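You operate a simulated robot arm through the tools that you are given. There is no shell and no other tool. Be economical: measure what you need, move in short steps, check, and stop when the job is done.

You run a simulated two-armed robot. Do the job below in one go: nothing can be reset, and whatever is moved stays where it is left.

TASK
Pick up the bottle that says "Green tea" from the top of the side bench with one hand, pass it to the other hand and put it on the second tier from the bottom of the wooden shelf. Set down upright: bottle.

It is judged by the outcome, as a careful person would: the job done as asked, and still so three seconds after it is handed in. It fails if anything else is knocked over, pushed out of place, dropped, spilled or broken.

THE ROBOT
Two 7-joint arms with two-finger parallel grippers on one trunk, on a base that drives. Base frame: it is fixed to the floor where the robot stands at the start and does not move with it; the origin is under the middle of the robot, x ahead of it, y to its left, z up; the surface under the hand at the start is at about z = 780. Units: mm, rad, N and s.
The left shoulder is at the start at [30, 119, 960], the right one opposite. With the tool pointing down near the work surface each hand reaches from about 280 to 680 mm from the robot's upright axis, wherever it stands, measured 20 degrees to its own side. Places, roughly: second tier of the wooden shelf [900, -3700, 600]. Payload 3.43 kg a hand.
Tool frame (each hand has its own): the origin (TCP) lies between the finger pads and is the grasp point; the fingertips stand 30 mm ahead of it; z points along the fingers, y is the line along which they close. The gripper opens to 94 mm. The fingers are 28 mm wide and 10 mm thick; the gripper's body (50 by 96 mm) begins 55 mm behind the TCP.
Orientation is that of the tool frame in the base frame, as [roll, pitch, yaw] about the fixed x, y, z axes, in that order (R = Rz(yaw) Ry(pitch) Rx(roll)). With the fingers straight down and closing along the base's y, the tool's x points along the base's -x, its y along +y and its z along -z.

THE INTERFACE
- The arms move only by the tool nudge_tool. It takes "left_rows", "right_rows" or both (then of equal length, played together; a hand with none holds still); each is a list of rows, each an object (a shift or turn left out is 0, a gripper value left out holds the last) with "delta_pos": the shift along the base's x, y, z in units of 250 mm (1.0 is 250 mm), a list of three; "rot": the turn, a rotation vector about the base's x, y, z in units of 120 degrees (1.0 is 120 degrees), a list of three. In form: [{"delta_pos": [tx, ty, tz], "rot": [wx, wy, wz]}, ...]. A call has 1 to 20 rows; each row is the pose to reach, as a shift and turn from the pose commanded when the call began. "left_jaw" and "right_jaw" are, for a hand that has rows, the finger opening in mm, from 0 to 94, set as the call begins (left out, the last holds). A call with a number of a shift or a turn outside -1 to 1 is refused whole. Each row takes 0.2 s and may step no farther than 50 mm and 0.15 rad from the row before; otherwise, or with a gripper value out of range, the whole call is refused. A pose out of reach is approached as far as the arm can. The call stops where the force on the tool passes 40 N (or 10 N more than at its start, if that is more) or the arm is blocked; 0.2 s more then pass. The fingers move at their own pace (about 72 mm/s each) and stop on an object; they squeeze with about 20 N. The grip force told is the motor's: it shows also when the fingers shut on nothing. Time passes only in rows, and 0.2 s behind the last, so rows that repeat a pose let the fingers close. The reply holds the time, the measured pose of the TCP, the force on the tool along the base axes, the opening and the grip force, in the units named above and with some noise, with the torque about the TCP (base axes, N m) and any sound that the robot's microphone picked up, and new pictures: "pictures" is both (left out), scene, wrist or none (wrist: the cameras of the hands that moved).
- Cameras (640 x 400 px; columns grow to the right, rows downward): "scene" is now at [44.4, 22, 1666.1]; the picture's right is [0.28, -0.96, 0.00], its down [-0.73, -0.21, -0.65] and it looks along [0.62, 0.18, -0.76] (base axes); focal length 267 px, centre (320, 200). "left" rides on the left gripper at [76, -14, -103] in its tool frame; the picture's right is [0.18, 0.98, 0.00], its down [-0.75, 0.14, -0.64] and it looks along [-0.63, 0.12, 0.77] (tool axes); focal length 243 px, centre (320, 200). "right" rides on the right gripper at [76, 14, -102] in its tool frame; the picture's right is [-0.18, 0.98, 0.00], its down [-0.75, -0.14, -0.64] and it looks along [-0.63, -0.12, 0.77] (tool axes); focal length 243 px, centre (320, 200).
- move_column(by): slides the trunk up (or, below 0, down) by that many mm; the arms and the scene camera ride with it, the base frame stays. It gives what a move gives, with no picture.
- drive_base(legs): drives the robot by 1 to 6 legs, each [ahead, turn to the left] in mm and rad, along the robot's own axes; the way and the turn of a leg run together, so that a leg with both is an arc; at most 1500 mm and 3.142 rad a leg. The arms and the cameras ride along, it lands a little off, and it stops where it bumps. It gives what a move gives, and a new picture of the scene camera.
- aim_head(pan, tilt): turns the head with the scene camera to pan (to the left, within 2.496 rad either way) and tilt (down, from -0.506 to 1.204), counted from straight ahead of the robot. It gives what a move gives, and a new picture of the scene camera.
- pixel_to_xyz(camera, pixels): for up to 12 pixels [column, row] of the newest picture of that camera ("zoom" is the newest enlarged one), the place [x, y, z] in the base frame of the surface seen there, good to about 2 mm. It takes no simulated time.
- enlarge(camera, box): a new picture of the part [left, top, right, bottom] of that camera's present view, enlarged. It takes no simulated time.
- finish_job(): hands the job in; it is judged then, once.

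Go step by step. Measure first, check grasps and placings, and put right what went wrong. The budget is 80 turns and 260 pictures, counting those below and the enlarged ones. Unless the task says otherwise, let go and move clear before handing in, and close with one line.

The tools are called as name(argument=value, ...) on one line, values as JSON. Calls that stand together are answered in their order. nudge_tool: Moves the arms, as the interface text tells. Its arguments: {"type":"object","properties":{"left_rows":{"type":"array"},"left_jaw":{"type":"number"},"right_rows":{"type":"array"},"right_jaw":{"type":"number"},"pictures":{"type":"string","enum":["both","scene","wrist","none"]}},"required":[]} The other tools are called the same way: move_column (by) slides the trunk up or down; drive_base (legs) drives the base; aim_head (pan, tilt) turns the head that bears the scene camera; pixel_to_xyz (camera, pixels) gives the place of the surface under pixels of a picture; enlarge (camera, box) takes an enlarged picture of a part of a camera's view; finish_job () hands the job in.

At the start:

```text
t: 0.0
left_position: [484.3, 370.7, 1082.1]
left_tool_rot: [3.14, -0.001, 3.141]
left_force: [0.1, 0.4, 0.0]
left_wrist_torque: [0.0, -0.01, 0.0]
left_opening: 93.9
left_grasp_force: 0.0
right_position: [357.3, -69.7, 1136.2]
right_tool_rot: [3.141, 0.0, -3.141]
right_force: [-0.7, 0.0, -0.2]
right_wrist_torque: [0.04, -0.02, 0.02]
right_opening: 93.8
right_grasp_force: 0.0
trunk travel left (down, up): [-225.0, 185.0]
robot x, y, heading: [4.2, -1.0, -0.002]
head pan, tilt: [0.284, 0.869]
```

scene: 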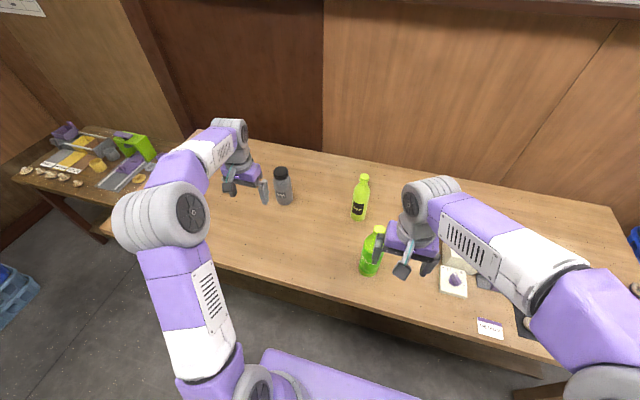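
right: 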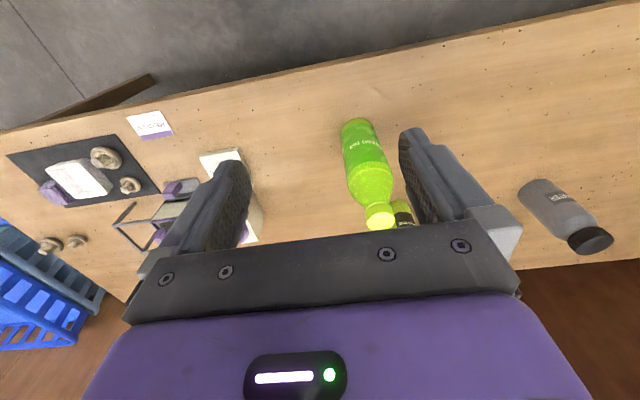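
left: 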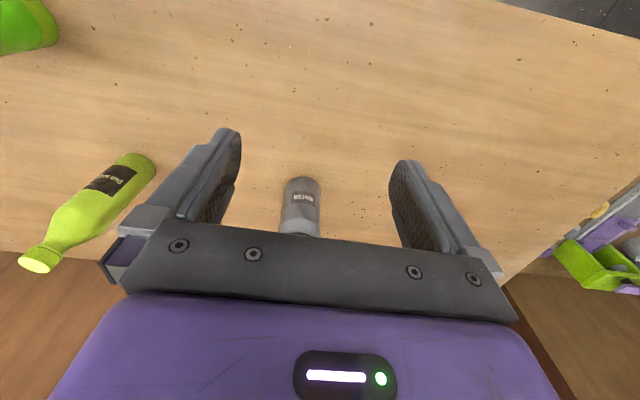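

The scene shows two green bottles at about (360,198) and (372,252), plus a grey one at (283,185). I'll read the labels first.

enlarge(camera="right", box=[320, 100, 440, 240])

enlarge(camera="left", box=[10, 140, 170, 280])

pixel_to_xyz(camera="scene", pixels=[[360, 198], [364, 177], [370, 260], [378, 230], [283, 185], [281, 171], [400, 290]])

aim_head(pan=-1.5, tilt=0.5)

```text
2.86 times, centred on (380, 170) of right
```

zoom: 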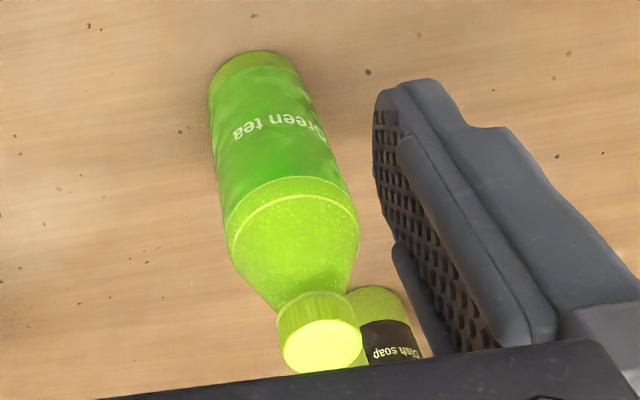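

```text
2.86 times, centred on (90, 210) of left
```

zoom: 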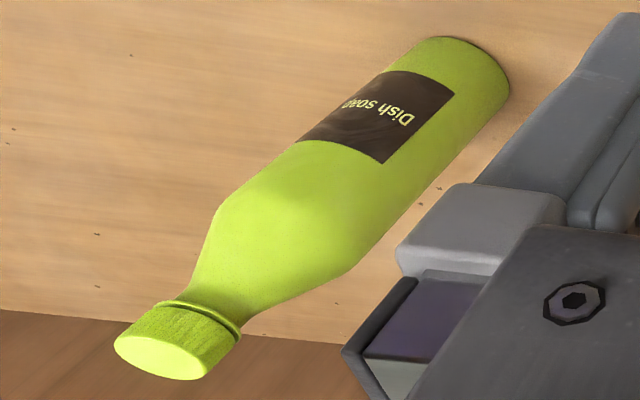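

```text
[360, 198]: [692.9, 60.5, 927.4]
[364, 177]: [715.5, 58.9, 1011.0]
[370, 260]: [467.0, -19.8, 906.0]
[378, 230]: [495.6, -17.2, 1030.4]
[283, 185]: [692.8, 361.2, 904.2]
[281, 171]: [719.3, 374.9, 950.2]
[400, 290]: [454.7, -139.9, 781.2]
```

```text
t: 1.8
left_position: [484.9, 368.8, 1083.8]
left_tool_rot: [-3.141, 0.0, -3.141]
left_force: [0.3, 0.1, -0.6]
left_wrist_torque: [0.0, -0.02, -0.02]
left_opening: 94.0
left_grasp_force: 0.0
right_position: [356.4, -70.4, 1137.3]
right_tool_rot: [3.141, 0.0, 3.141]
right_force: [1.2, 0.1, -0.5]
right_wrist_torque: [-0.03, 0.03, 0.0]
right_opening: 93.9
right_grasp_force: 0.1
trunk travel left (down, up): [-225.0, 185.0]
robot x, y, heading: [-2.4, 2.4, -0.0]
head pan, tilt: [-1.499, 0.499]
```

scene: 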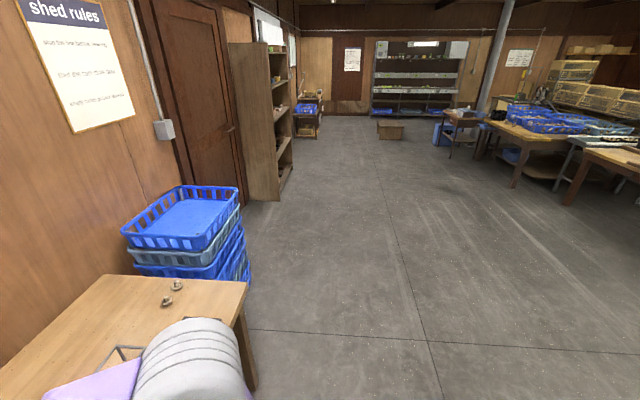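

The near green bottle, at about (475,-18), is the "Green tea", and the other is dish soap. The wooden shelf is at (265,120). I'll zoom in on the shelf, then turn the head back to measure the bottle.

enlarge(camera="scene", box=[210, 20, 340, 210])

pixel_to_xyz(camera="scene", pixels=[[232, 60], [270, 60], [248, 198], [278, 198], [290, 175], [282, 150], [280, 115], [300, 130], [245, 280], [240, 370], [195, 215]])

aim_head(pan=0.0, tilt=0.8)

```text
2.11 times, centred on (275, 115) of scene
```

zoom: 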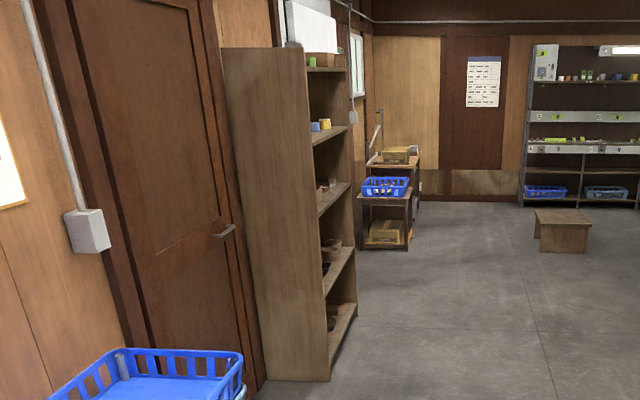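

```text
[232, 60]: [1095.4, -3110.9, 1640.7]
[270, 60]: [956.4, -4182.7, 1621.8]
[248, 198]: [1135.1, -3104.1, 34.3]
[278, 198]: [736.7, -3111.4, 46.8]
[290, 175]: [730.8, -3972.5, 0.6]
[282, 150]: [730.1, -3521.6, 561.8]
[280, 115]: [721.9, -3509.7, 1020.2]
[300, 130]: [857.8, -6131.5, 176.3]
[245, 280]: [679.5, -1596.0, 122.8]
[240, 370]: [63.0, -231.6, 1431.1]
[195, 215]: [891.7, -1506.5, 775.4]
```

```text
t: 3.4
left_position: [485.6, 370.2, 1082.9]
left_tool_rot: [3.141, 0.0, -3.14]
left_force: [0.2, -0.2, 0.2]
left_wrist_torque: [0.01, -0.01, 0.0]
left_opening: 94.2
left_grasp_force: 0.1
right_position: [357.2, -69.1, 1136.4]
right_tool_rot: [3.141, 0.0, 3.141]
right_force: [0.3, -0.1, -0.2]
right_wrist_torque: [0.02, -0.01, -0.01]
right_opening: 93.8
right_grasp_force: 0.0
trunk travel left (down, up): [-225.0, 185.0]
robot x, y, heading: [-0.4, -0.7, 0.003]
head pan, tilt: [0.0, 0.799]
```

scene: 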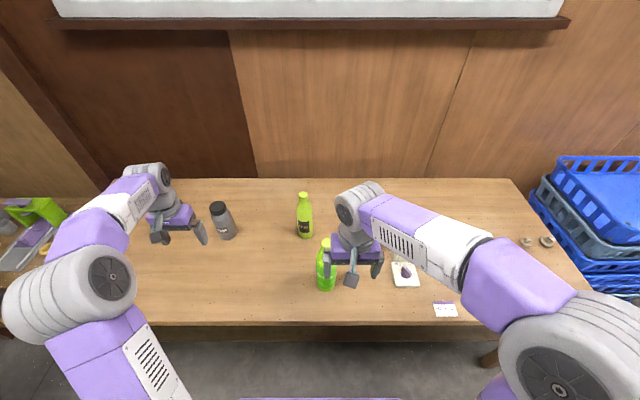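

The shelf front is at x≈730, from y≈-3110 to about -4180, and the second tier is near z≈560–600. Next I'll zoom on the bottle to get its axis and diameters.

enlarge(camera="scene", box=[290, 225, 370, 300])

pixel_to_xyz(camera="right", pixels=[[348, 150], [385, 150], [357, 122], [355, 190], [392, 186], [368, 218], [393, 218], [372, 185], [380, 218]])

```text
5.33 times, centred on (330, 262) of scene
```

zoom: 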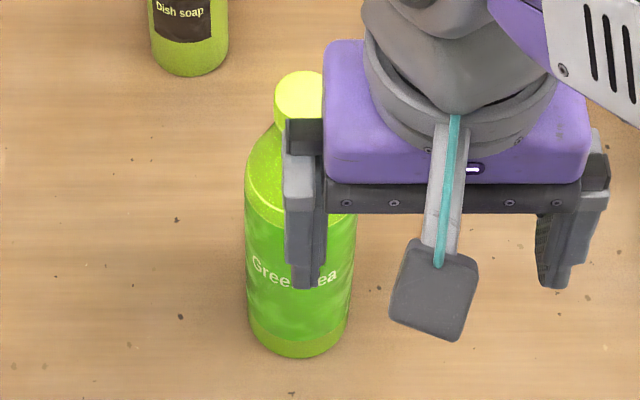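

```text
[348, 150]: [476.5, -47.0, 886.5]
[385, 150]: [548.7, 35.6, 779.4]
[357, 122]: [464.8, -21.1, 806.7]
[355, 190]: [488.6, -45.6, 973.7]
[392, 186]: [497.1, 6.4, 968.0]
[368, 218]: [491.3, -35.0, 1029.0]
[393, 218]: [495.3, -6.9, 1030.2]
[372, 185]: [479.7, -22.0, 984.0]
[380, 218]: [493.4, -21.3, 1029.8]
```

pixel_to_xyz(camera="zoom", pixels=[[278, 95], [298, 74], [300, 95], [318, 95], [298, 113], [285, 112], [248, 200], [297, 200], [247, 240], [351, 240], [297, 352], [270, 135]])

```text
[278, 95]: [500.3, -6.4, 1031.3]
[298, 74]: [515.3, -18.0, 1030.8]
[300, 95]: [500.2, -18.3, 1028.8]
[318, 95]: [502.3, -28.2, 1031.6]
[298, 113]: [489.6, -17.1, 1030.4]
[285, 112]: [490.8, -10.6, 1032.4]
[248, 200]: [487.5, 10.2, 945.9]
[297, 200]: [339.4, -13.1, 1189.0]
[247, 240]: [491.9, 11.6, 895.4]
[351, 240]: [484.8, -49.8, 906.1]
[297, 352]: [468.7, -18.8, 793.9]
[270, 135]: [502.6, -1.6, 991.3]
```

The cap centre is about (500,-20), Ø30, top z≈1031. The body is Ø≈62 and the base is at 780. I'll bring the right hand over the cap with fingers down.

nudge_tool(right_rows=[{"delta_pos": [0.143, 0.05, 0]}, {"delta_pos": [0.286, 0.1, 0]}, {"delta_pos": [0.43, 0.15, 0]}, {"delta_pos": [0.572, 0.197, 0]}, {"delta_pos": [0.572, 0.197, -0.1]}], right_jaw=80)

```text
t: 4.6
left_position: [485.2, 371.6, 1082.9]
left_tool_rot: [-3.141, 0.0, -3.14]
left_force: [-0.2, 0.8, 0.3]
left_wrist_torque: [0.04, 0.01, 0.01]
left_opening: 93.8
left_grasp_force: 0.1
right_position: [500.1, -19.6, 1111.3]
right_tool_rot: [-3.141, 0.001, 3.14]
right_force: [0.6, 0.2, -1.1]
right_wrist_torque: [-0.01, 0.02, 0.03]
right_opening: 80.1
right_grasp_force: 0.1
trunk travel left (down, up): [-225.0, 185.0]
robot x, y, heading: [0.3, -1.7, -0.003]
head pan, tilt: [0.0, 0.799]
```

scene: 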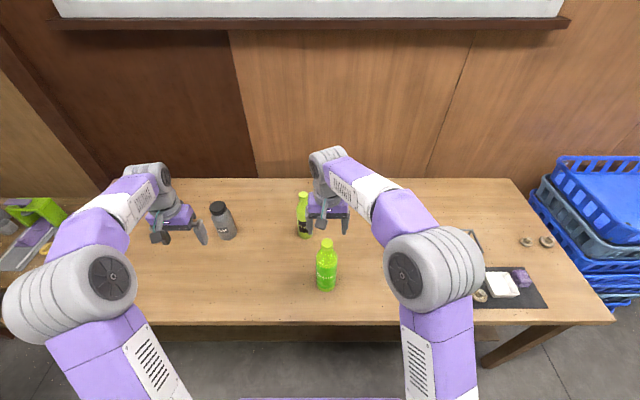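
right: 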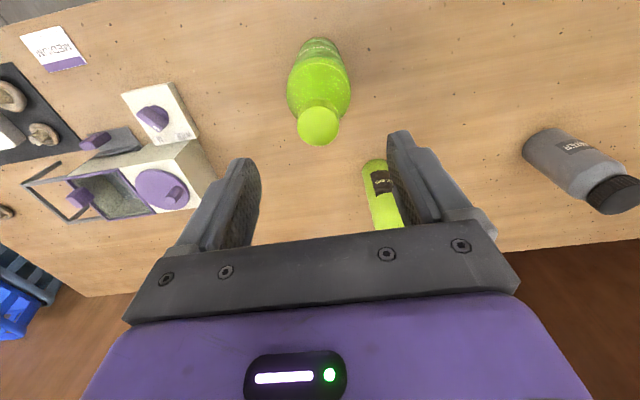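

The cap appears at (318,125) in the right view, where a point 80 mm below the TCP should project, so it is aligned. I'll descend to z≈1026 and close.

nudge_tool(right_rows=[{"delta_pos": [0, 0, -0.15]}, {"delta_pos": [0, 0, -0.28]}, {"delta_pos": [0, 0, -0.34]}, {"delta_pos": [0, 0, -0.34]}], pictures="wrist")

```text
t: 5.6
left_position: [485.2, 370.7, 1083.5]
left_tool_rot: [3.141, 0.0, 3.141]
left_force: [0.1, -0.4, -0.8]
left_wrist_torque: [0.02, -0.01, 0.0]
left_opening: 93.9
left_grasp_force: 0.0
right_position: [499.9, -19.7, 1025.7]
right_tool_rot: [-3.141, 0.001, -3.14]
right_force: [0.9, 0.4, 0.0]
right_wrist_torque: [0.02, -0.04, 0.0]
right_opening: 79.8
right_grasp_force: 0.0
trunk travel left (down, up): [-225.0, 185.0]
robot x, y, heading: [-2.1, 1.5, -0.0]
head pan, tilt: [0.0, 0.799]
```

right: 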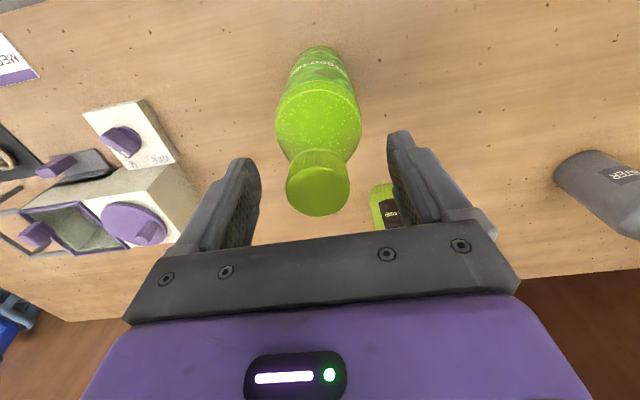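

The cap sits between the fingers. Closing now, then a small test lift.

nudge_tool(right_rows=[{}, {}, {}, {}, {}], right_jaw=10, pictures="none")

nudge_tool(right_rows=[{"delta_pos": [0, 0, 0.1]}, {"delta_pos": [0, 0, 0.2]}, {"delta_pos": [0, 0, 0.2]}])

```text
t: 6.8
left_position: [484.8, 370.5, 1084.1]
left_tool_rot: [-3.14, -0.001, 3.14]
left_force: [0.0, 0.1, 0.5]
left_wrist_torque: [0.0, -0.01, -0.02]
left_opening: 93.8
left_grasp_force: 0.0
right_position: [500.3, -20.6, 1027.7]
right_tool_rot: [3.141, -0.001, -3.141]
right_force: [-0.1, -2.3, 1.4]
right_wrist_torque: [-0.45, -0.01, -0.01]
right_opening: 33.1
right_grasp_force: 19.6
trunk travel left (down, up): [-225.0, 185.0]
robot x, y, heading: [0.4, -2.0, -0.001]
head pan, tilt: [0.0, 0.799]
```

```text
t: 7.6
left_position: [486.1, 369.9, 1083.3]
left_tool_rot: [3.141, 0.001, -3.141]
left_force: [-0.3, 0.6, -0.1]
left_wrist_torque: [0.01, 0.0, 0.01]
left_opening: 94.0
left_grasp_force: 0.0
right_position: [501.2, -19.3, 1075.4]
right_tool_rot: [-3.141, 0.001, -3.142]
right_force: [0.4, 0.3, -4.9]
right_wrist_torque: [-0.04, -0.02, 0.0]
right_opening: 32.8
right_grasp_force: 19.4
trunk travel left (down, up): [-225.0, 185.0]
robot x, y, heading: [2.9, -1.4, -0.001]
head pan, tilt: [0.0, 0.799]
```

scene: 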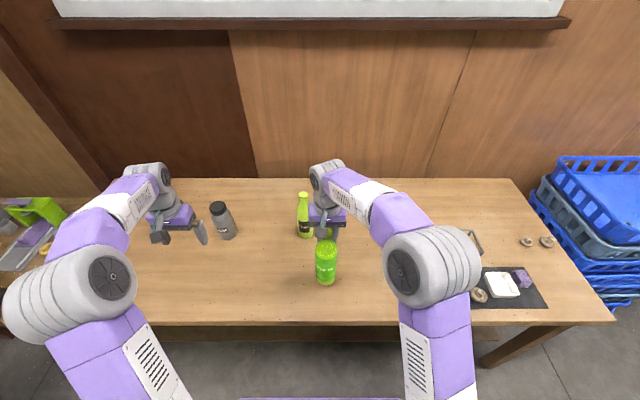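
right: 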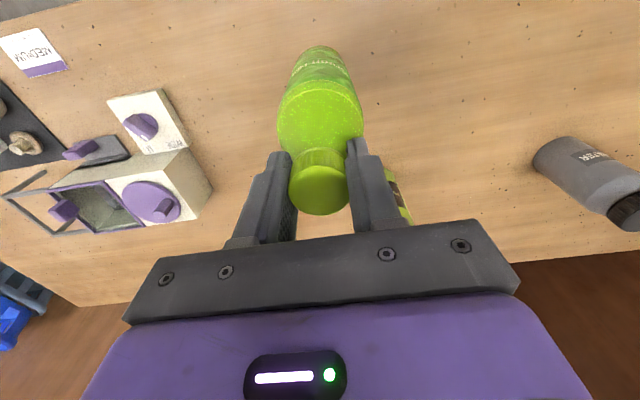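

The bottle is lifted with about 5 N of weight and 33 mm opening, hanging straight. Next I'll raise it toward the middle while turning the left hand to point forward (horizontal).

nudge_tool(left_rows=[{"delta_pos": [-0.04, -0.015, 0], "rot": [0, -0.068, 0]}, {"delta_pos": [-0.08, -0.03, 0], "rot": [0, -0.136, 0]}, {"delta_pos": [-0.12, -0.045, 0], "rot": [0, -0.204, 0]}, {"delta_pos": [-0.16, -0.06, 0], "rot": [0, -0.272, 0]}, {"delta_pos": [-0.2, -0.075, 0], "rot": [0, -0.34, 0]}, {"delta_pos": [-0.24, -0.09, 0], "rot": [0, -0.408, 0]}, {"delta_pos": [-0.28, -0.105, 0], "rot": [0, -0.476, 0]}, {"delta_pos": [-0.32, -0.12, 0], "rot": [0, -0.544, 0]}, {"delta_pos": [-0.36, -0.135, 0], "rot": [0, -0.612, 0]}, {"delta_pos": [-0.38, -0.15, 0], "rot": [0, -0.68, 0]}, {"delta_pos": [-0.4, -0.16, 0], "rot": [0, -0.75, 0]}, {"delta_pos": [-0.4, -0.16, 0], "rot": [0, -0.75, 0]}], right_rows=[{"delta_pos": [0, 0, 0.05]}, {"delta_pos": [0, 0, 0.1]}, {"delta_pos": [0, 0, 0.15]}, {"delta_pos": [0, 0, 0.2]}, {"delta_pos": [0, 0, 0.25]}, {"delta_pos": [0, 0, 0.3]}, {"delta_pos": [-0.04, 0.06, 0.3]}, {"delta_pos": [-0.08, 0.12, 0.3]}, {"delta_pos": [-0.12, 0.18, 0.3]}, {"delta_pos": [-0.16, 0.24, 0.3]}, {"delta_pos": [-0.16, 0.24, 0.3]}, {"delta_pos": [-0.16, 0.24, 0.3]}])

```text
t: 10.4
left_position: [406.0, 329.1, 1148.2]
left_tool_rot: [-0.039, 1.558, -0.13]
left_force: [0.7, 0.8, -0.4]
left_wrist_torque: [0.01, 0.03, -0.04]
left_opening: 94.1
left_grasp_force: 0.0
left hand out of reach, approached as far as the arm can: row 6, 7, 9, 10, 11, 12
right_position: [458.6, 41.6, 1150.7]
right_tool_rot: [-3.14, -0.002, -3.14]
right_force: [-0.8, -0.8, -5.4]
right_wrist_torque: [0.0, 0.02, 0.02]
right_opening: 33.1
right_grasp_force: 20.0
trunk travel left (down, up): [-225.0, 185.0]
robot x, y, heading: [0.5, 3.0, -0.001]
head pan, tilt: [0.0, 0.799]
stopped in row 12 (left hand): the arm was blocked; the commanded pose is now the measured one
```

scene: 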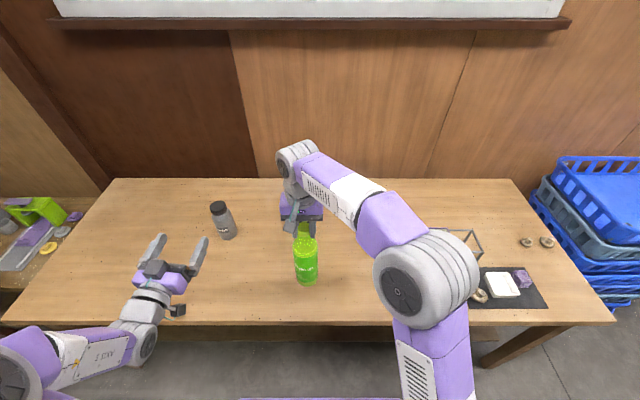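
right: 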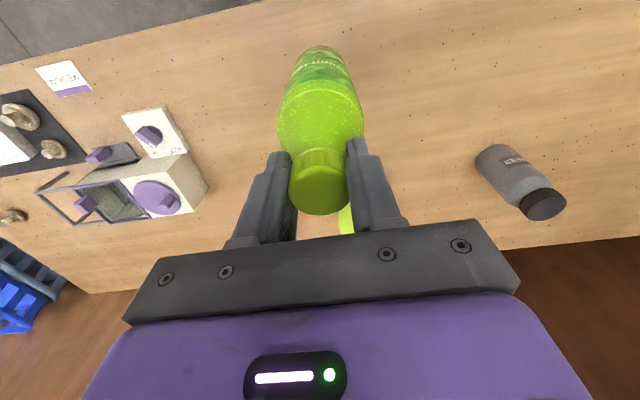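
left: 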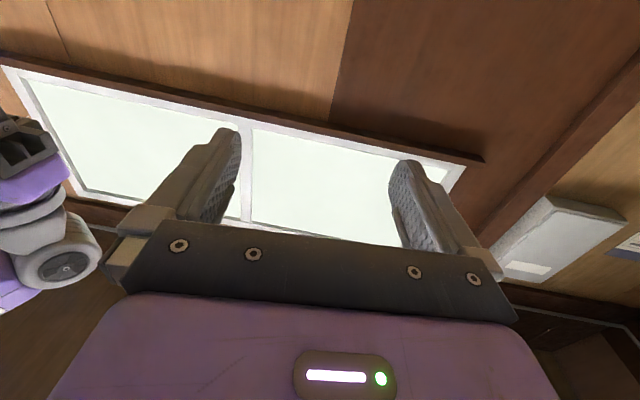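

The left hand is horizontal, pointing roughly +x, but cramped. I'll move the bottle forward to x≈540, and bring the left hand down and yaw it about 45° toward the bottle.

nudge_tool(left_rows=[{"delta_pos": [0.016, -0.03, -0.1], "rot": [0, 0, -0.056]}, {"delta_pos": [0.032, -0.09, -0.2], "rot": [0, 0, -0.112]}, {"delta_pos": [0.048, -0.15, -0.3], "rot": [0, 0, -0.167]}, {"delta_pos": [0.064, -0.21, -0.38], "rot": [0, 0, -0.223]}, {"delta_pos": [0.08, -0.26, -0.432], "rot": [0, 0, -0.279]}, {"delta_pos": [0.096, -0.316, -0.432], "rot": [0, 0, -0.334]}, {"delta_pos": [0.096, -0.316, -0.432], "rot": [0, 0, -0.334]}], right_rows=[{"delta_pos": [0.06, 0, 0]}, {"delta_pos": [0.12, 0, 0]}, {"delta_pos": [0.18, 0, 0]}, {"delta_pos": [0.24, 0, 0]}, {"delta_pos": [0.3, 0, 0]}, {"delta_pos": [0.325, 0, 0]}, {"delta_pos": [0.325, 0, 0]}])

```text
t: 12.0
left_position: [431.7, 249.5, 1040.4]
left_tool_rot: [-0.012, 1.56, -0.805]
left_force: [-0.4, -0.9, 0.0]
left_wrist_torque: [-0.01, 0.02, 0.02]
left_opening: 94.0
left_grasp_force: 0.1
left hand out of reach, approached as far as the arm can: row 1, 2
right_position: [542.7, 38.8, 1152.2]
right_tool_rot: [-3.139, -0.001, 3.139]
right_force: [-0.4, 0.1, -5.6]
right_wrist_torque: [0.0, -0.02, -0.03]
right_opening: 33.4
right_grasp_force: 19.6
trunk travel left (down, up): [-225.0, 185.0]
robot x, y, heading: [-3.1, -1.4, 0.002]
head pan, tilt: [0.0, 0.799]
```

scene: 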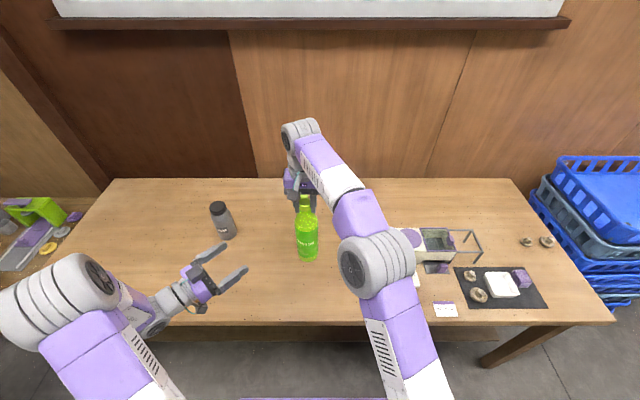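
right: 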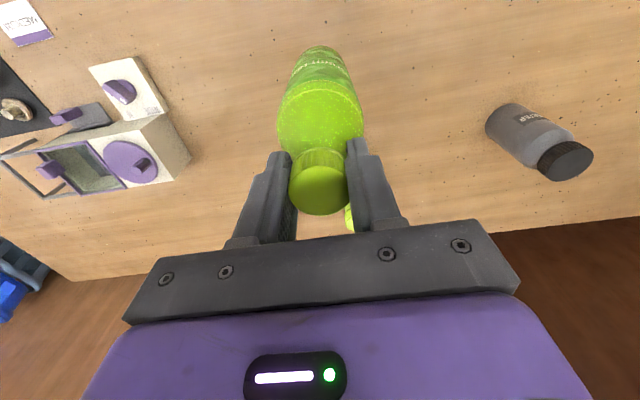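
left: 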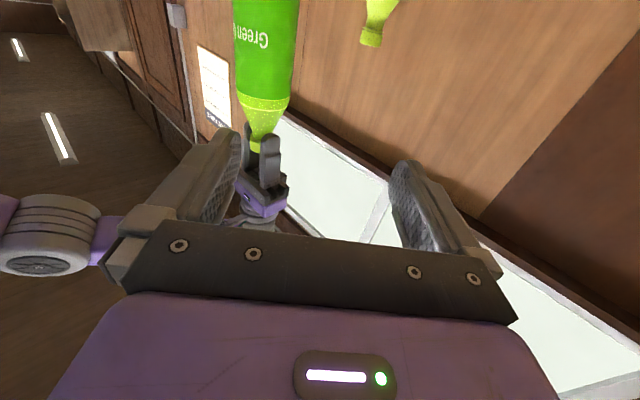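

The bottle axis is at (542,40) and its base at z≈904. I'll put the left hand at a pre-grasp 100 mm short of the bottle along its pointing direction.

nudge_tool(left_rows=[{"delta_pos": [0.032, -0.11, 0]}, {"delta_pos": [0.064, -0.22, 0]}, {"delta_pos": [0.096, -0.33, 0]}, {"delta_pos": [0.128, -0.44, 0]}, {"delta_pos": [0.16, -0.552, -0.02]}, {"delta_pos": [0.16, -0.552, -0.02]}])

```text
t: 13.4
left_position: [470.8, 112.2, 1035.5]
left_tool_rot: [0.03, 1.557, -0.759]
left_force: [-0.3, -0.1, -0.3]
left_wrist_torque: [-0.01, 0.03, 0.04]
left_opening: 94.1
left_grasp_force: 0.0
right_position: [542.4, 41.0, 1151.7]
right_tool_rot: [-3.14, -0.001, 3.141]
right_force: [0.0, 0.4, -5.4]
right_wrist_torque: [0.01, -0.02, -0.03]
right_opening: 33.0
right_grasp_force: 20.1
trunk travel left (down, up): [-225.0, 185.0]
robot x, y, heading: [0.4, 4.0, -0.005]
head pan, tilt: [0.0, 0.799]
```

scene: 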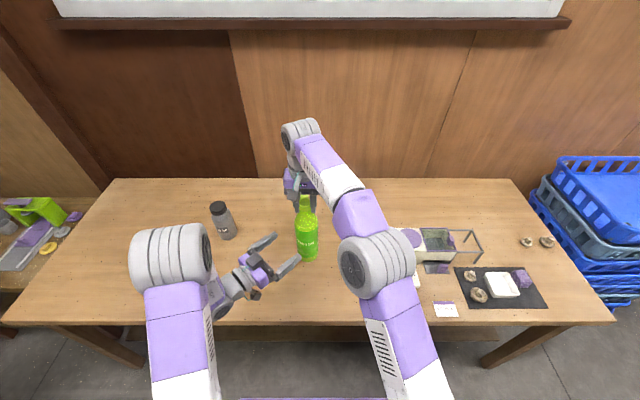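
left: 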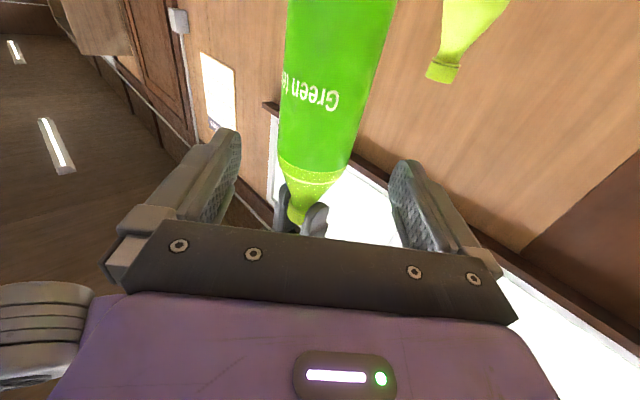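

The bottle is centred between the left fingers (col ~320 at row ~150). I'll advance 100 mm along the pointing direction.

nudge_tool(left_rows=[{"delta_pos": [0.07, -0.07, 0]}, {"delta_pos": [0.14, -0.14, 0]}, {"delta_pos": [0.21, -0.21, 0]}, {"delta_pos": [0.28, -0.28, 0]}, {"delta_pos": [0.28, -0.28, 0]}])

```text
t: 14.6
left_position: [540.6, 40.5, 1034.3]
left_tool_rot: [-0.007, 1.559, -0.795]
left_force: [0.5, -1.1, 0.5]
left_wrist_torque: [-0.02, 0.03, 0.03]
left_opening: 93.8
left_grasp_force: 0.1
right_position: [543.4, 40.3, 1152.3]
right_tool_rot: [-3.14, 0.0, -3.141]
right_force: [0.2, 0.3, -5.2]
right_wrist_torque: [0.02, 0.01, -0.01]
right_opening: 33.3
right_grasp_force: 19.7
trunk travel left (down, up): [-225.0, 185.0]
robot x, y, heading: [2.1, -1.7, 0.001]
head pan, tilt: [0.0, 0.799]
```

scene: 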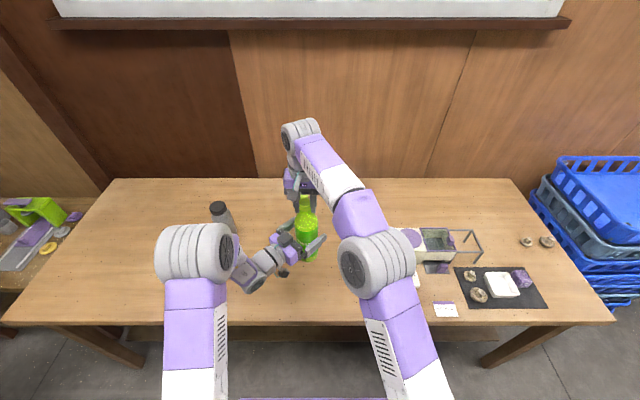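
left: 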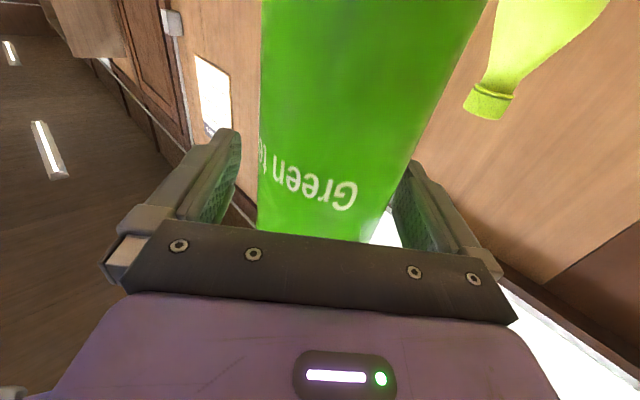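

Both fingers straddle the body, so I'll close the left hand.

nudge_tool(left_rows=[{}, {}, {}, {}, {}], left_jaw=40, pictures="wrist")

```text
t: 15.8
left_position: [540.7, 40.2, 1031.6]
left_tool_rot: [-0.047, 1.561, -0.833]
left_force: [9.9, 3.4, 0.0]
left_wrist_torque: [-0.23, 0.68, 0.12]
left_opening: 71.9
left_grasp_force: 20.1
right_position: [543.7, 38.6, 1152.3]
right_tool_rot: [-3.139, -0.003, 3.14]
right_force: [-10.1, -3.5, -3.5]
right_wrist_torque: [-0.22, 0.55, -0.13]
right_opening: 33.1
right_grasp_force: 19.8
trunk travel left (down, up): [-225.0, 185.0]
robot x, y, heading: [-1.6, 1.3, 0.0]
head pan, tilt: [0.0, 0.799]
```

left: 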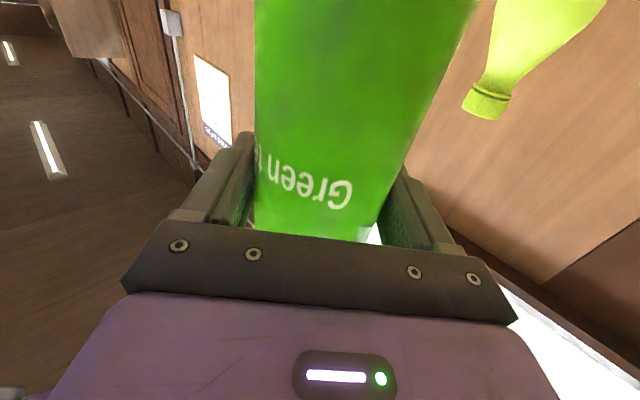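

The left holds at 72 mm with 20 N, and a small internal force shows it is gripping solidly. I'll open the right hand and then withdraw it upward.

nudge_tool(right_rows=[{}, {}, {}, {}], right_jaw=80, pictures="scene")

nudge_tool(right_rows=[{"delta_pos": [0, 0, 0.1]}, {"delta_pos": [0, 0, 0.2]}, {"delta_pos": [0, 0, 0.35]}, {"delta_pos": [0, -0.15, 0.4]}, {"delta_pos": [-0.15, -0.3, 0.4]}, {"delta_pos": [-0.25, -0.45, 0.4]}, {"delta_pos": [-0.35, -0.6, 0.4]}, {"delta_pos": [-0.45, -0.75, 0.4]}, {"delta_pos": [-0.55, -0.9, 0.4]}])

```text
t: 16.8
left_position: [540.4, 41.3, 1032.5]
left_tool_rot: [0.012, 1.56, -0.774]
left_force: [0.1, 0.7, 0.3]
left_wrist_torque: [0.02, -0.01, 0.01]
left_opening: 71.8
left_grasp_force: 20.2
right_position: [542.8, 40.5, 1153.3]
right_tool_rot: [-3.141, -0.001, 3.141]
right_force: [0.3, -0.1, 0.7]
right_wrist_torque: [0.03, -0.02, -0.01]
right_opening: 79.9
right_grasp_force: 0.1
trunk travel left (down, up): [-225.0, 185.0]
robot x, y, heading: [-0.3, -0.2, 0.003]
head pan, tilt: [0.0, 0.799]
```

scene: 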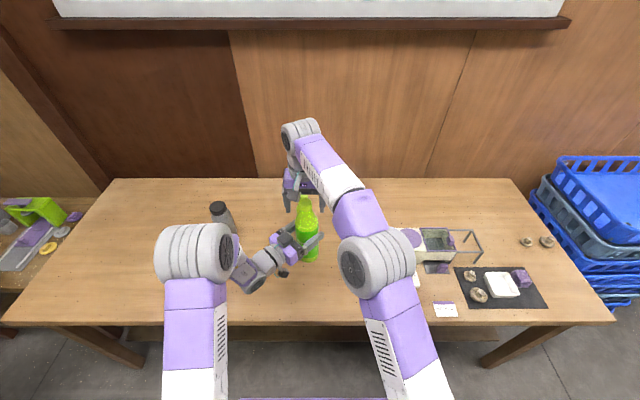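

```text
refused: row 5 steps farther than a row can; nothing moved
```

The right hand is open, and the second call was refused for step size. The left force reads ~0, so I'll retract the right hand straight up and check that the bottle is really held.

nudge_tool(right_rows=[{"delta_pos": [0, 0, 0.1]}, {"delta_pos": [0, 0, 0.2]}, {"delta_pos": [0, 0, 0.35]}, {"delta_pos": [0, 0, 0.4]}], pictures="both")

enlarge(camera="scene", box=[240, 180, 360, 280])

pixel_to_xyz(camera="scene", pixels=[[305, 200], [308, 255], [306, 212], [306, 240]])

```text
t: 17.8
left_position: [541.8, 42.1, 1032.3]
left_tool_rot: [-0.151, 1.56, -0.941]
left_force: [1.0, 0.4, -0.3]
left_wrist_torque: [0.01, 0.02, -0.03]
left_opening: 71.7
left_grasp_force: 20.4
right_position: [517.3, 35.4, 1233.0]
right_tool_rot: [-3.139, -0.003, 3.14]
right_force: [1.5, 0.6, 0.4]
right_wrist_torque: [0.02, 0.03, -0.01]
right_opening: 80.1
right_grasp_force: 0.1
right hand out of reach, approached as far as the arm can: row 2, 3, 4
trunk travel left (down, up): [-225.0, 185.0]
robot x, y, heading: [1.0, -0.4, -0.002]
head pan, tilt: [0.0, 0.799]
```

scene: 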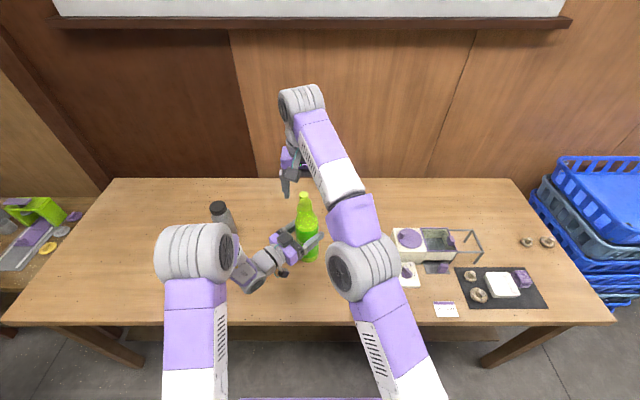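
right: 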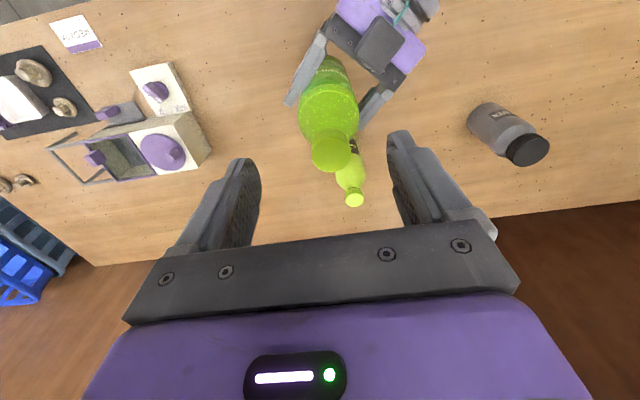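

```text
4.00 times, centred on (300, 230) of scene
```

zoom: 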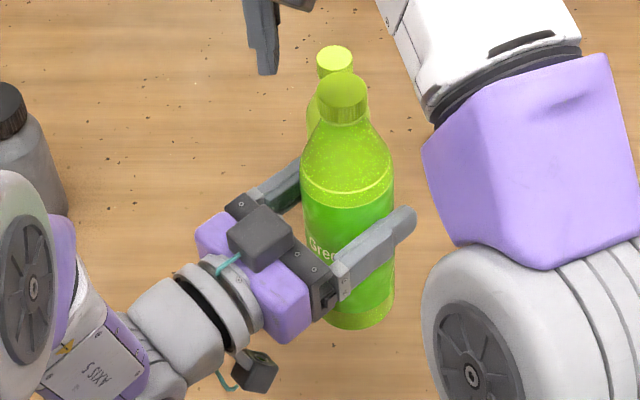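

```text
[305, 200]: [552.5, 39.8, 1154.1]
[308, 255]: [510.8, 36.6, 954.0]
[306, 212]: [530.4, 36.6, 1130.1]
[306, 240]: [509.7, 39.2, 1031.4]
```

The bottle is held upright in the left hand, cap at z≈1154. I'll tuck the right arm away, then look at the drive path.

nudge_tool(right_rows=[{"delta_pos": [-0.04, -0.15, 0]}, {"delta_pos": [-0.1, -0.3, 0]}, {"delta_pos": [-0.2, -0.45, 0]}, {"delta_pos": [-0.3, -0.6, -0.05]}, {"delta_pos": [-0.4, -0.75, -0.1]}, {"delta_pos": [-0.5, -0.85, -0.2]}, {"delta_pos": [-0.6, -0.9, -0.3]}, {"delta_pos": [-0.6, -0.9, -0.35]}], pictures="none")

aim_head(pan=-2.2, tilt=0.5)

aim_head(pan=-1.3, tilt=0.45)

```text
t: 19.6
left_position: [541.3, 40.4, 1033.8]
left_tool_rot: [-0.031, 1.561, -0.82]
left_force: [-0.3, 0.5, 0.6]
left_wrist_torque: [-0.02, 0.0, -0.03]
left_opening: 71.7
left_grasp_force: 20.2
right_position: [366.3, -188.1, 1145.2]
right_tool_rot: [3.141, 0.0, 3.141]
right_force: [1.0, -0.9, 0.3]
right_wrist_torque: [-0.01, 0.03, 0.0]
right_opening: 80.1
right_grasp_force: 0.1
trunk travel left (down, up): [-225.0, 185.0]
robot x, y, heading: [-1.8, 4.0, -0.0]
head pan, tilt: [0.0, 0.799]
```

```text
t: 21.7
left_position: [541.4, 40.5, 1033.7]
left_tool_rot: [0.007, 1.56, -0.782]
left_force: [-0.2, -1.3, -0.9]
left_wrist_torque: [0.02, 0.0, 0.0]
left_opening: 71.6
left_grasp_force: 19.8
right_position: [365.7, -190.7, 1144.8]
right_tool_rot: [3.141, -0.001, 3.141]
right_force: [0.4, 1.2, -0.8]
right_wrist_torque: [-0.01, -0.05, 0.0]
right_opening: 80.0
right_grasp_force: 0.0
trunk travel left (down, up): [-225.0, 185.0]
robot x, y, heading: [0.3, 2.3, -0.003]
head pan, tilt: [-2.201, 0.499]
```

scene: 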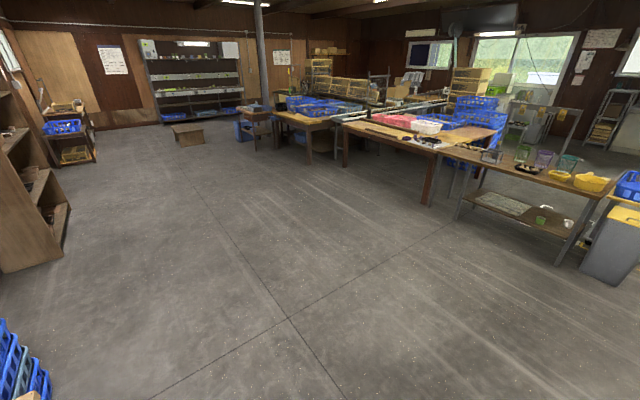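

```text
t: 22.9
left_position: [540.0, 40.1, 1031.4]
left_tool_rot: [0.005, 1.561, -0.781]
left_force: [0.0, 0.1, 0.5]
left_wrist_torque: [0.0, 0.02, 0.01]
left_opening: 71.5
left_grasp_force: 19.9
right_position: [366.0, -189.8, 1144.5]
right_tool_rot: [-3.141, 0.001, 3.141]
right_force: [-0.8, -0.5, -0.4]
right_wrist_torque: [0.01, 0.02, 0.01]
right_opening: 80.1
right_grasp_force: 0.0
trunk travel left (down, up): [-225.0, 185.0]
robot x, y, heading: [2.0, -0.9, 0.003]
head pan, tilt: [-1.3, 0.45]
```

scene: 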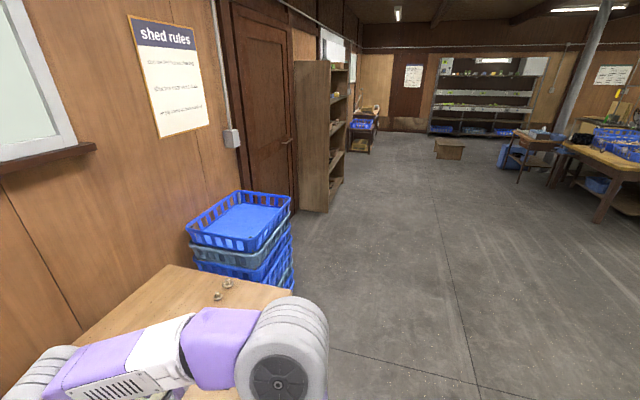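

The floor beside and behind is clear. I'll back off 500, turn right, drive 3650, turn left, and end facing the shelf.

drive_base(legs=[[-500, 0], [0, -1.571], [1500, 0], [1500, 0], [650, 0], [0, 1.571]])

aim_head(pan=0, tilt=0.6)

```text
t: 50.9
left_position: [-8.0, -3625.7, 1033.2]
left_tool_rot: [-0.01, 1.561, -0.802]
left_force: [-0.8, 0.2, -0.3]
left_wrist_torque: [0.01, 0.0, 0.0]
left_opening: 71.2
left_grasp_force: 19.8
right_position: [-183.3, -3856.1, 1144.0]
right_tool_rot: [-3.14, 0.0, 3.136]
right_force: [-0.9, 1.1, -0.3]
right_wrist_torque: [-0.02, -0.02, -0.01]
right_opening: 79.9
right_grasp_force: 0.0
trunk travel left (down, up): [-225.0, 185.0]
robot x, y, heading: [-550.2, -3663.6, 0.002]
head pan, tilt: [-1.3, 0.45]
```

scene: 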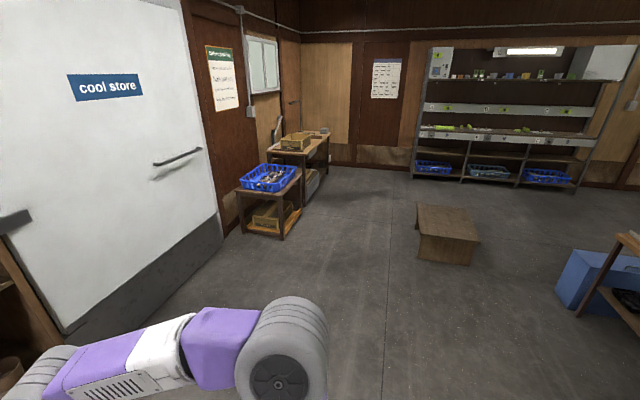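

```text
t: 52.3
left_position: [-8.9, -3625.4, 1032.6]
left_tool_rot: [-0.007, 1.561, -0.8]
left_force: [-0.4, -0.5, 0.5]
left_wrist_torque: [0.0, 0.02, 0.03]
left_opening: 71.1
left_grasp_force: 20.1
right_position: [-185.3, -3854.9, 1145.0]
right_tool_rot: [3.141, 0.0, 3.136]
right_force: [0.0, -0.6, 0.4]
right_wrist_torque: [-0.01, 0.03, -0.04]
right_opening: 80.0
right_grasp_force: 0.0
trunk travel left (down, up): [-225.0, 185.0]
robot x, y, heading: [-548.4, -3662.6, -0.007]
head pan, tilt: [0.0, 0.6]
```

scene: 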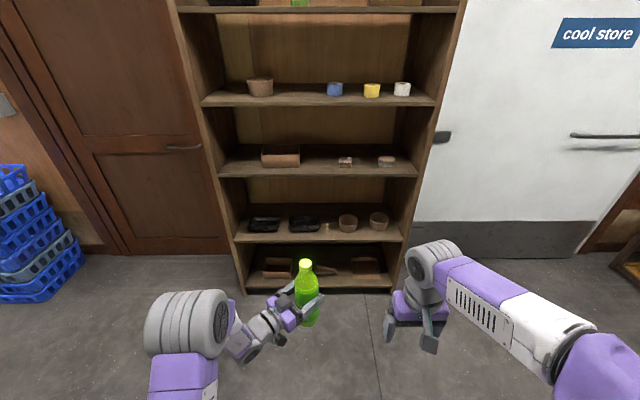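

The shelf is straight ahead. Tier 1 is at row ~270, and tier 2 at row ~225 holds black trays and two pots. I'll measure it.

enlarge(camera="scene", box=[210, 130, 430, 300])

pixel_to_xyz(camera="scene", pixels=[[330, 238], [330, 230], [330, 215], [330, 200], [265, 230], [305, 230], [348, 226], [378, 224], [244, 238], [396, 236], [330, 174], [330, 168]])

```text
2.35 times, centred on (320, 215) of scene
```

zoom: 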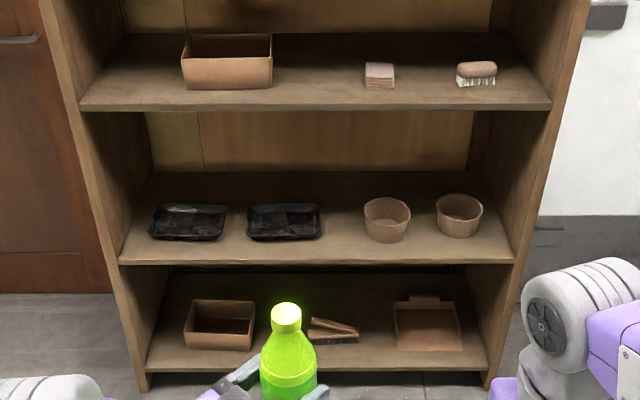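

```text
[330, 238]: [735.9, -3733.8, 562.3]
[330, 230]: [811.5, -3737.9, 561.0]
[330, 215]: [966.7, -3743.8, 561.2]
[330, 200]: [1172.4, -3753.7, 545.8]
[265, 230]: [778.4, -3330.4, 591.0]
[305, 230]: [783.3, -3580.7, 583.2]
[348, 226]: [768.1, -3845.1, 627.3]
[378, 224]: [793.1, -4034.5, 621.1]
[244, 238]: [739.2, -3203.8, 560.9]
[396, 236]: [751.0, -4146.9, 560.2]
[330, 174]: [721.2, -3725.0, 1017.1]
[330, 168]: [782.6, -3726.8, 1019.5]
```

pixel_to_xyz(camera="zoom", pixels=[[319, 232], [316, 208], [250, 236], [226, 236], [366, 215], [373, 238], [408, 210], [440, 210], [343, 225], [343, 250], [285, 240], [387, 241]])

```text
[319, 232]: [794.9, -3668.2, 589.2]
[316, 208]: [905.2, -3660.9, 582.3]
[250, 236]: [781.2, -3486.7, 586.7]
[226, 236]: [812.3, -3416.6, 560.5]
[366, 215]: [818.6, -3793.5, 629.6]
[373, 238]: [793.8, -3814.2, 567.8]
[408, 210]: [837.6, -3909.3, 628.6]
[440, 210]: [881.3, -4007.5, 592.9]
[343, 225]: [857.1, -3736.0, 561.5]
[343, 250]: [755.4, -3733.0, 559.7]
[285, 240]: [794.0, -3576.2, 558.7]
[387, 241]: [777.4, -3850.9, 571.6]
```

Tier 2's surface is at z=561, with 430 mm of clearance. There is a free gap between the right tray (y -3668) and the first pot (y -3793), centred at y≈-3731, so I'll aim there at x≈800. I'll lower the trunk and left hand here in free space first.

move_column(by=-224)

nudge_tool(left_rows=[{"delta_pos": [0, 0, -0.1]}, {"delta_pos": [0, 0, -0.2]}, {"delta_pos": [0, 0, -0.3]}, {"delta_pos": [0, 0, -0.34]}, {"delta_pos": [0, 0, -0.34]}])

```text
t: 54.7
left_position: [-8.6, -3626.4, 809.1]
left_tool_rot: [0.002, 1.561, -0.791]
left_force: [0.2, -0.3, 0.7]
left_wrist_torque: [0.02, 0.01, -0.03]
left_opening: 71.2
left_grasp_force: 20.6
right_position: [-184.4, -3855.6, 920.4]
right_tool_rot: [-3.141, 0.0, 3.135]
right_force: [-0.7, -0.2, 0.6]
right_wrist_torque: [0.01, 0.02, 0.02]
right_opening: 79.8
right_grasp_force: 0.1
trunk travel left (down, up): [-1.0, 409.0]
robot x, y, heading: [-547.8, -3664.3, -0.006]
head pan, tilt: [0.0, 0.6]
```

```text
t: 55.9
left_position: [-9.1, -3625.5, 723.5]
left_tool_rot: [0.002, 1.56, -0.789]
left_force: [0.1, -0.1, -0.5]
left_wrist_torque: [0.04, 0.03, 0.0]
left_opening: 71.4
left_grasp_force: 19.9
right_position: [-184.5, -3855.9, 921.1]
right_tool_rot: [-3.141, -0.001, 3.138]
right_force: [0.3, -0.4, 0.1]
right_wrist_torque: [0.03, 0.0, 0.0]
right_opening: 80.2
right_grasp_force: 0.1
trunk travel left (down, up): [-1.0, 409.0]
robot x, y, heading: [-550.0, -3664.6, -0.002]
head pan, tilt: [0.0, 0.6]
```

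scene: 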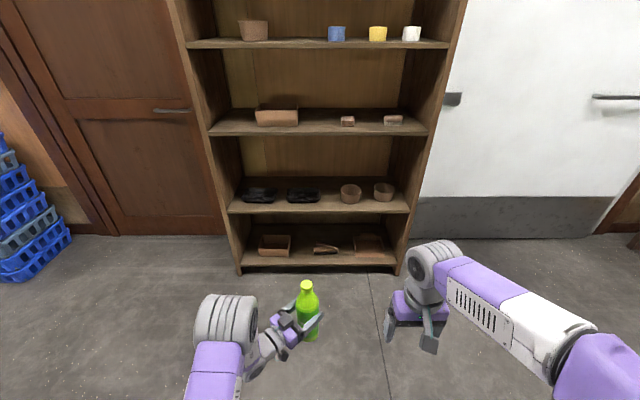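
left: 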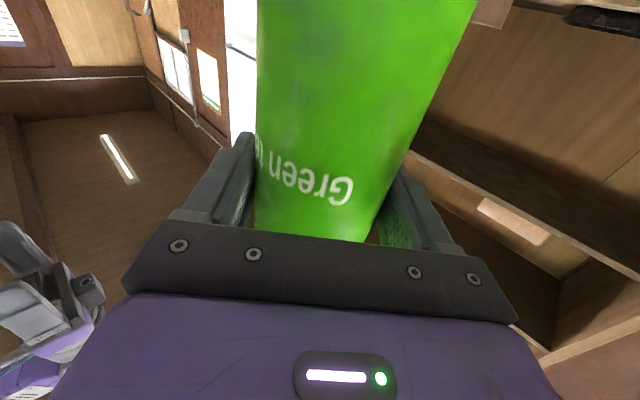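

The arm lowers fine (TCP 723, base about 30 above the tier). I'll shift 105 mm to the right and part of the way forward with an angled drive.

drive_base(legs=[[0, -0.21], [500, 0], [0, 0.21]])

```text
t: 60.4
left_position: [488.0, -3746.2, 723.6]
left_tool_rot: [-0.028, 1.559, -0.834]
left_force: [-0.5, -0.6, -0.1]
left_wrist_torque: [0.04, 0.02, -0.02]
left_opening: 70.9
left_grasp_force: 20.3
right_position: [309.5, -3972.6, 920.4]
right_tool_rot: [-3.138, 0.0, 3.121]
right_force: [0.5, 0.2, -0.3]
right_wrist_torque: [-0.02, 0.01, 0.0]
right_opening: 80.2
right_grasp_force: 0.1
trunk travel left (down, up): [-1.0, 409.0]
robot x, y, heading: [-55.3, -3771.5, -0.018]
head pan, tilt: [0.0, 0.6]
```

scene: 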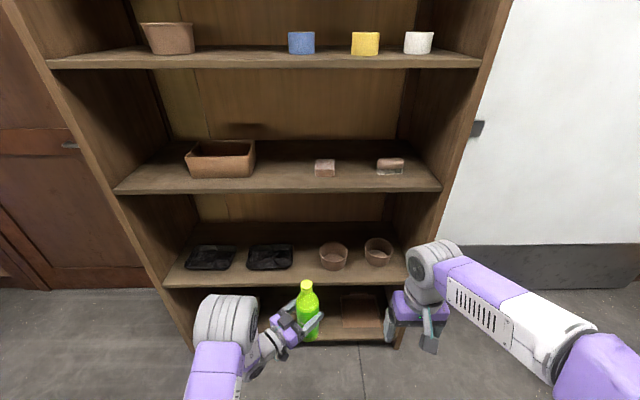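

TCP is at (488,-3746) and the target is (800,-3731). I'll turn left slightly, go forward 180, then recheck.

drive_base(legs=[[0, 0.024], [180, 0]])

aim_head(pan=0, tilt=0.75)

enlarge(camera="scene", box=[200, 180, 420, 320])

```text
t: 62.3
left_position: [665.6, -3733.5, 724.1]
left_tool_rot: [-0.06, 1.559, -0.844]
left_force: [0.5, 0.3, -1.1]
left_wrist_torque: [-0.01, -0.03, -0.02]
left_opening: 70.8
left_grasp_force: 19.6
right_position: [491.6, -3965.3, 920.9]
right_tool_rot: [-3.14, 0.001, -3.14]
right_force: [0.2, -0.1, 0.6]
right_wrist_torque: [-0.03, 0.02, 0.02]
right_opening: 80.2
right_grasp_force: 0.0
trunk travel left (down, up): [-1.0, 409.0]
robot x, y, heading: [125.6, -3773.9, -0.001]
head pan, tilt: [0.0, 0.6]
```

scene: 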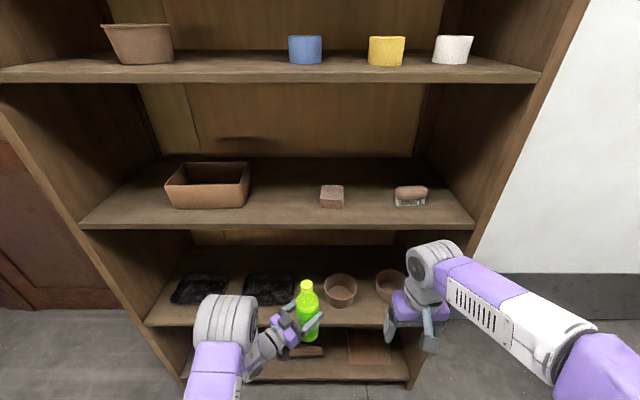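

```text
t: 63.0
left_position: [664.9, -3733.5, 723.2]
left_tool_rot: [-0.054, 1.562, -0.838]
left_force: [0.1, 0.1, 1.0]
left_wrist_torque: [0.05, 0.02, 0.0]
left_opening: 71.1
left_grasp_force: 20.2
right_position: [490.5, -3964.7, 921.6]
right_tool_rot: [3.141, -0.001, -3.139]
right_force: [-0.5, 0.6, -0.4]
right_wrist_torque: [0.06, -0.01, -0.01]
right_opening: 79.9
right_grasp_force: 0.1
trunk travel left (down, up): [-1.0, 409.0]
robot x, y, heading: [122.9, -3774.1, 0.001]
head pan, tilt: [0.0, 0.75]
```

scene: 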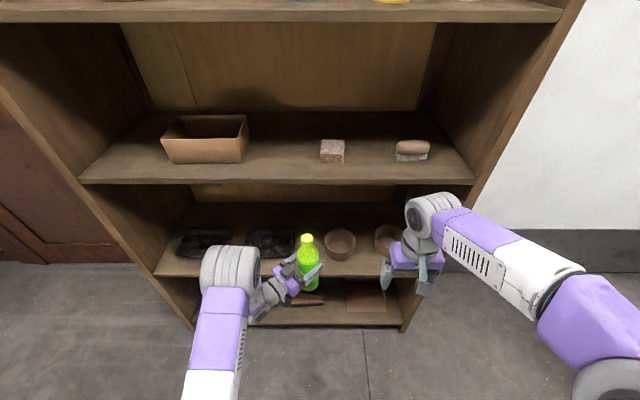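

```text
2.86 times, centred on (310, 250) of scene
```

zoom: 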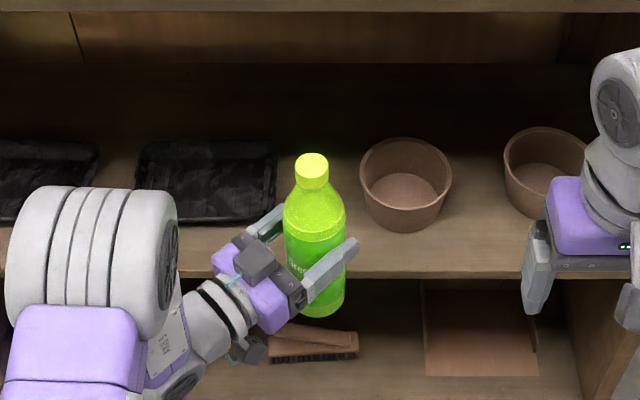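

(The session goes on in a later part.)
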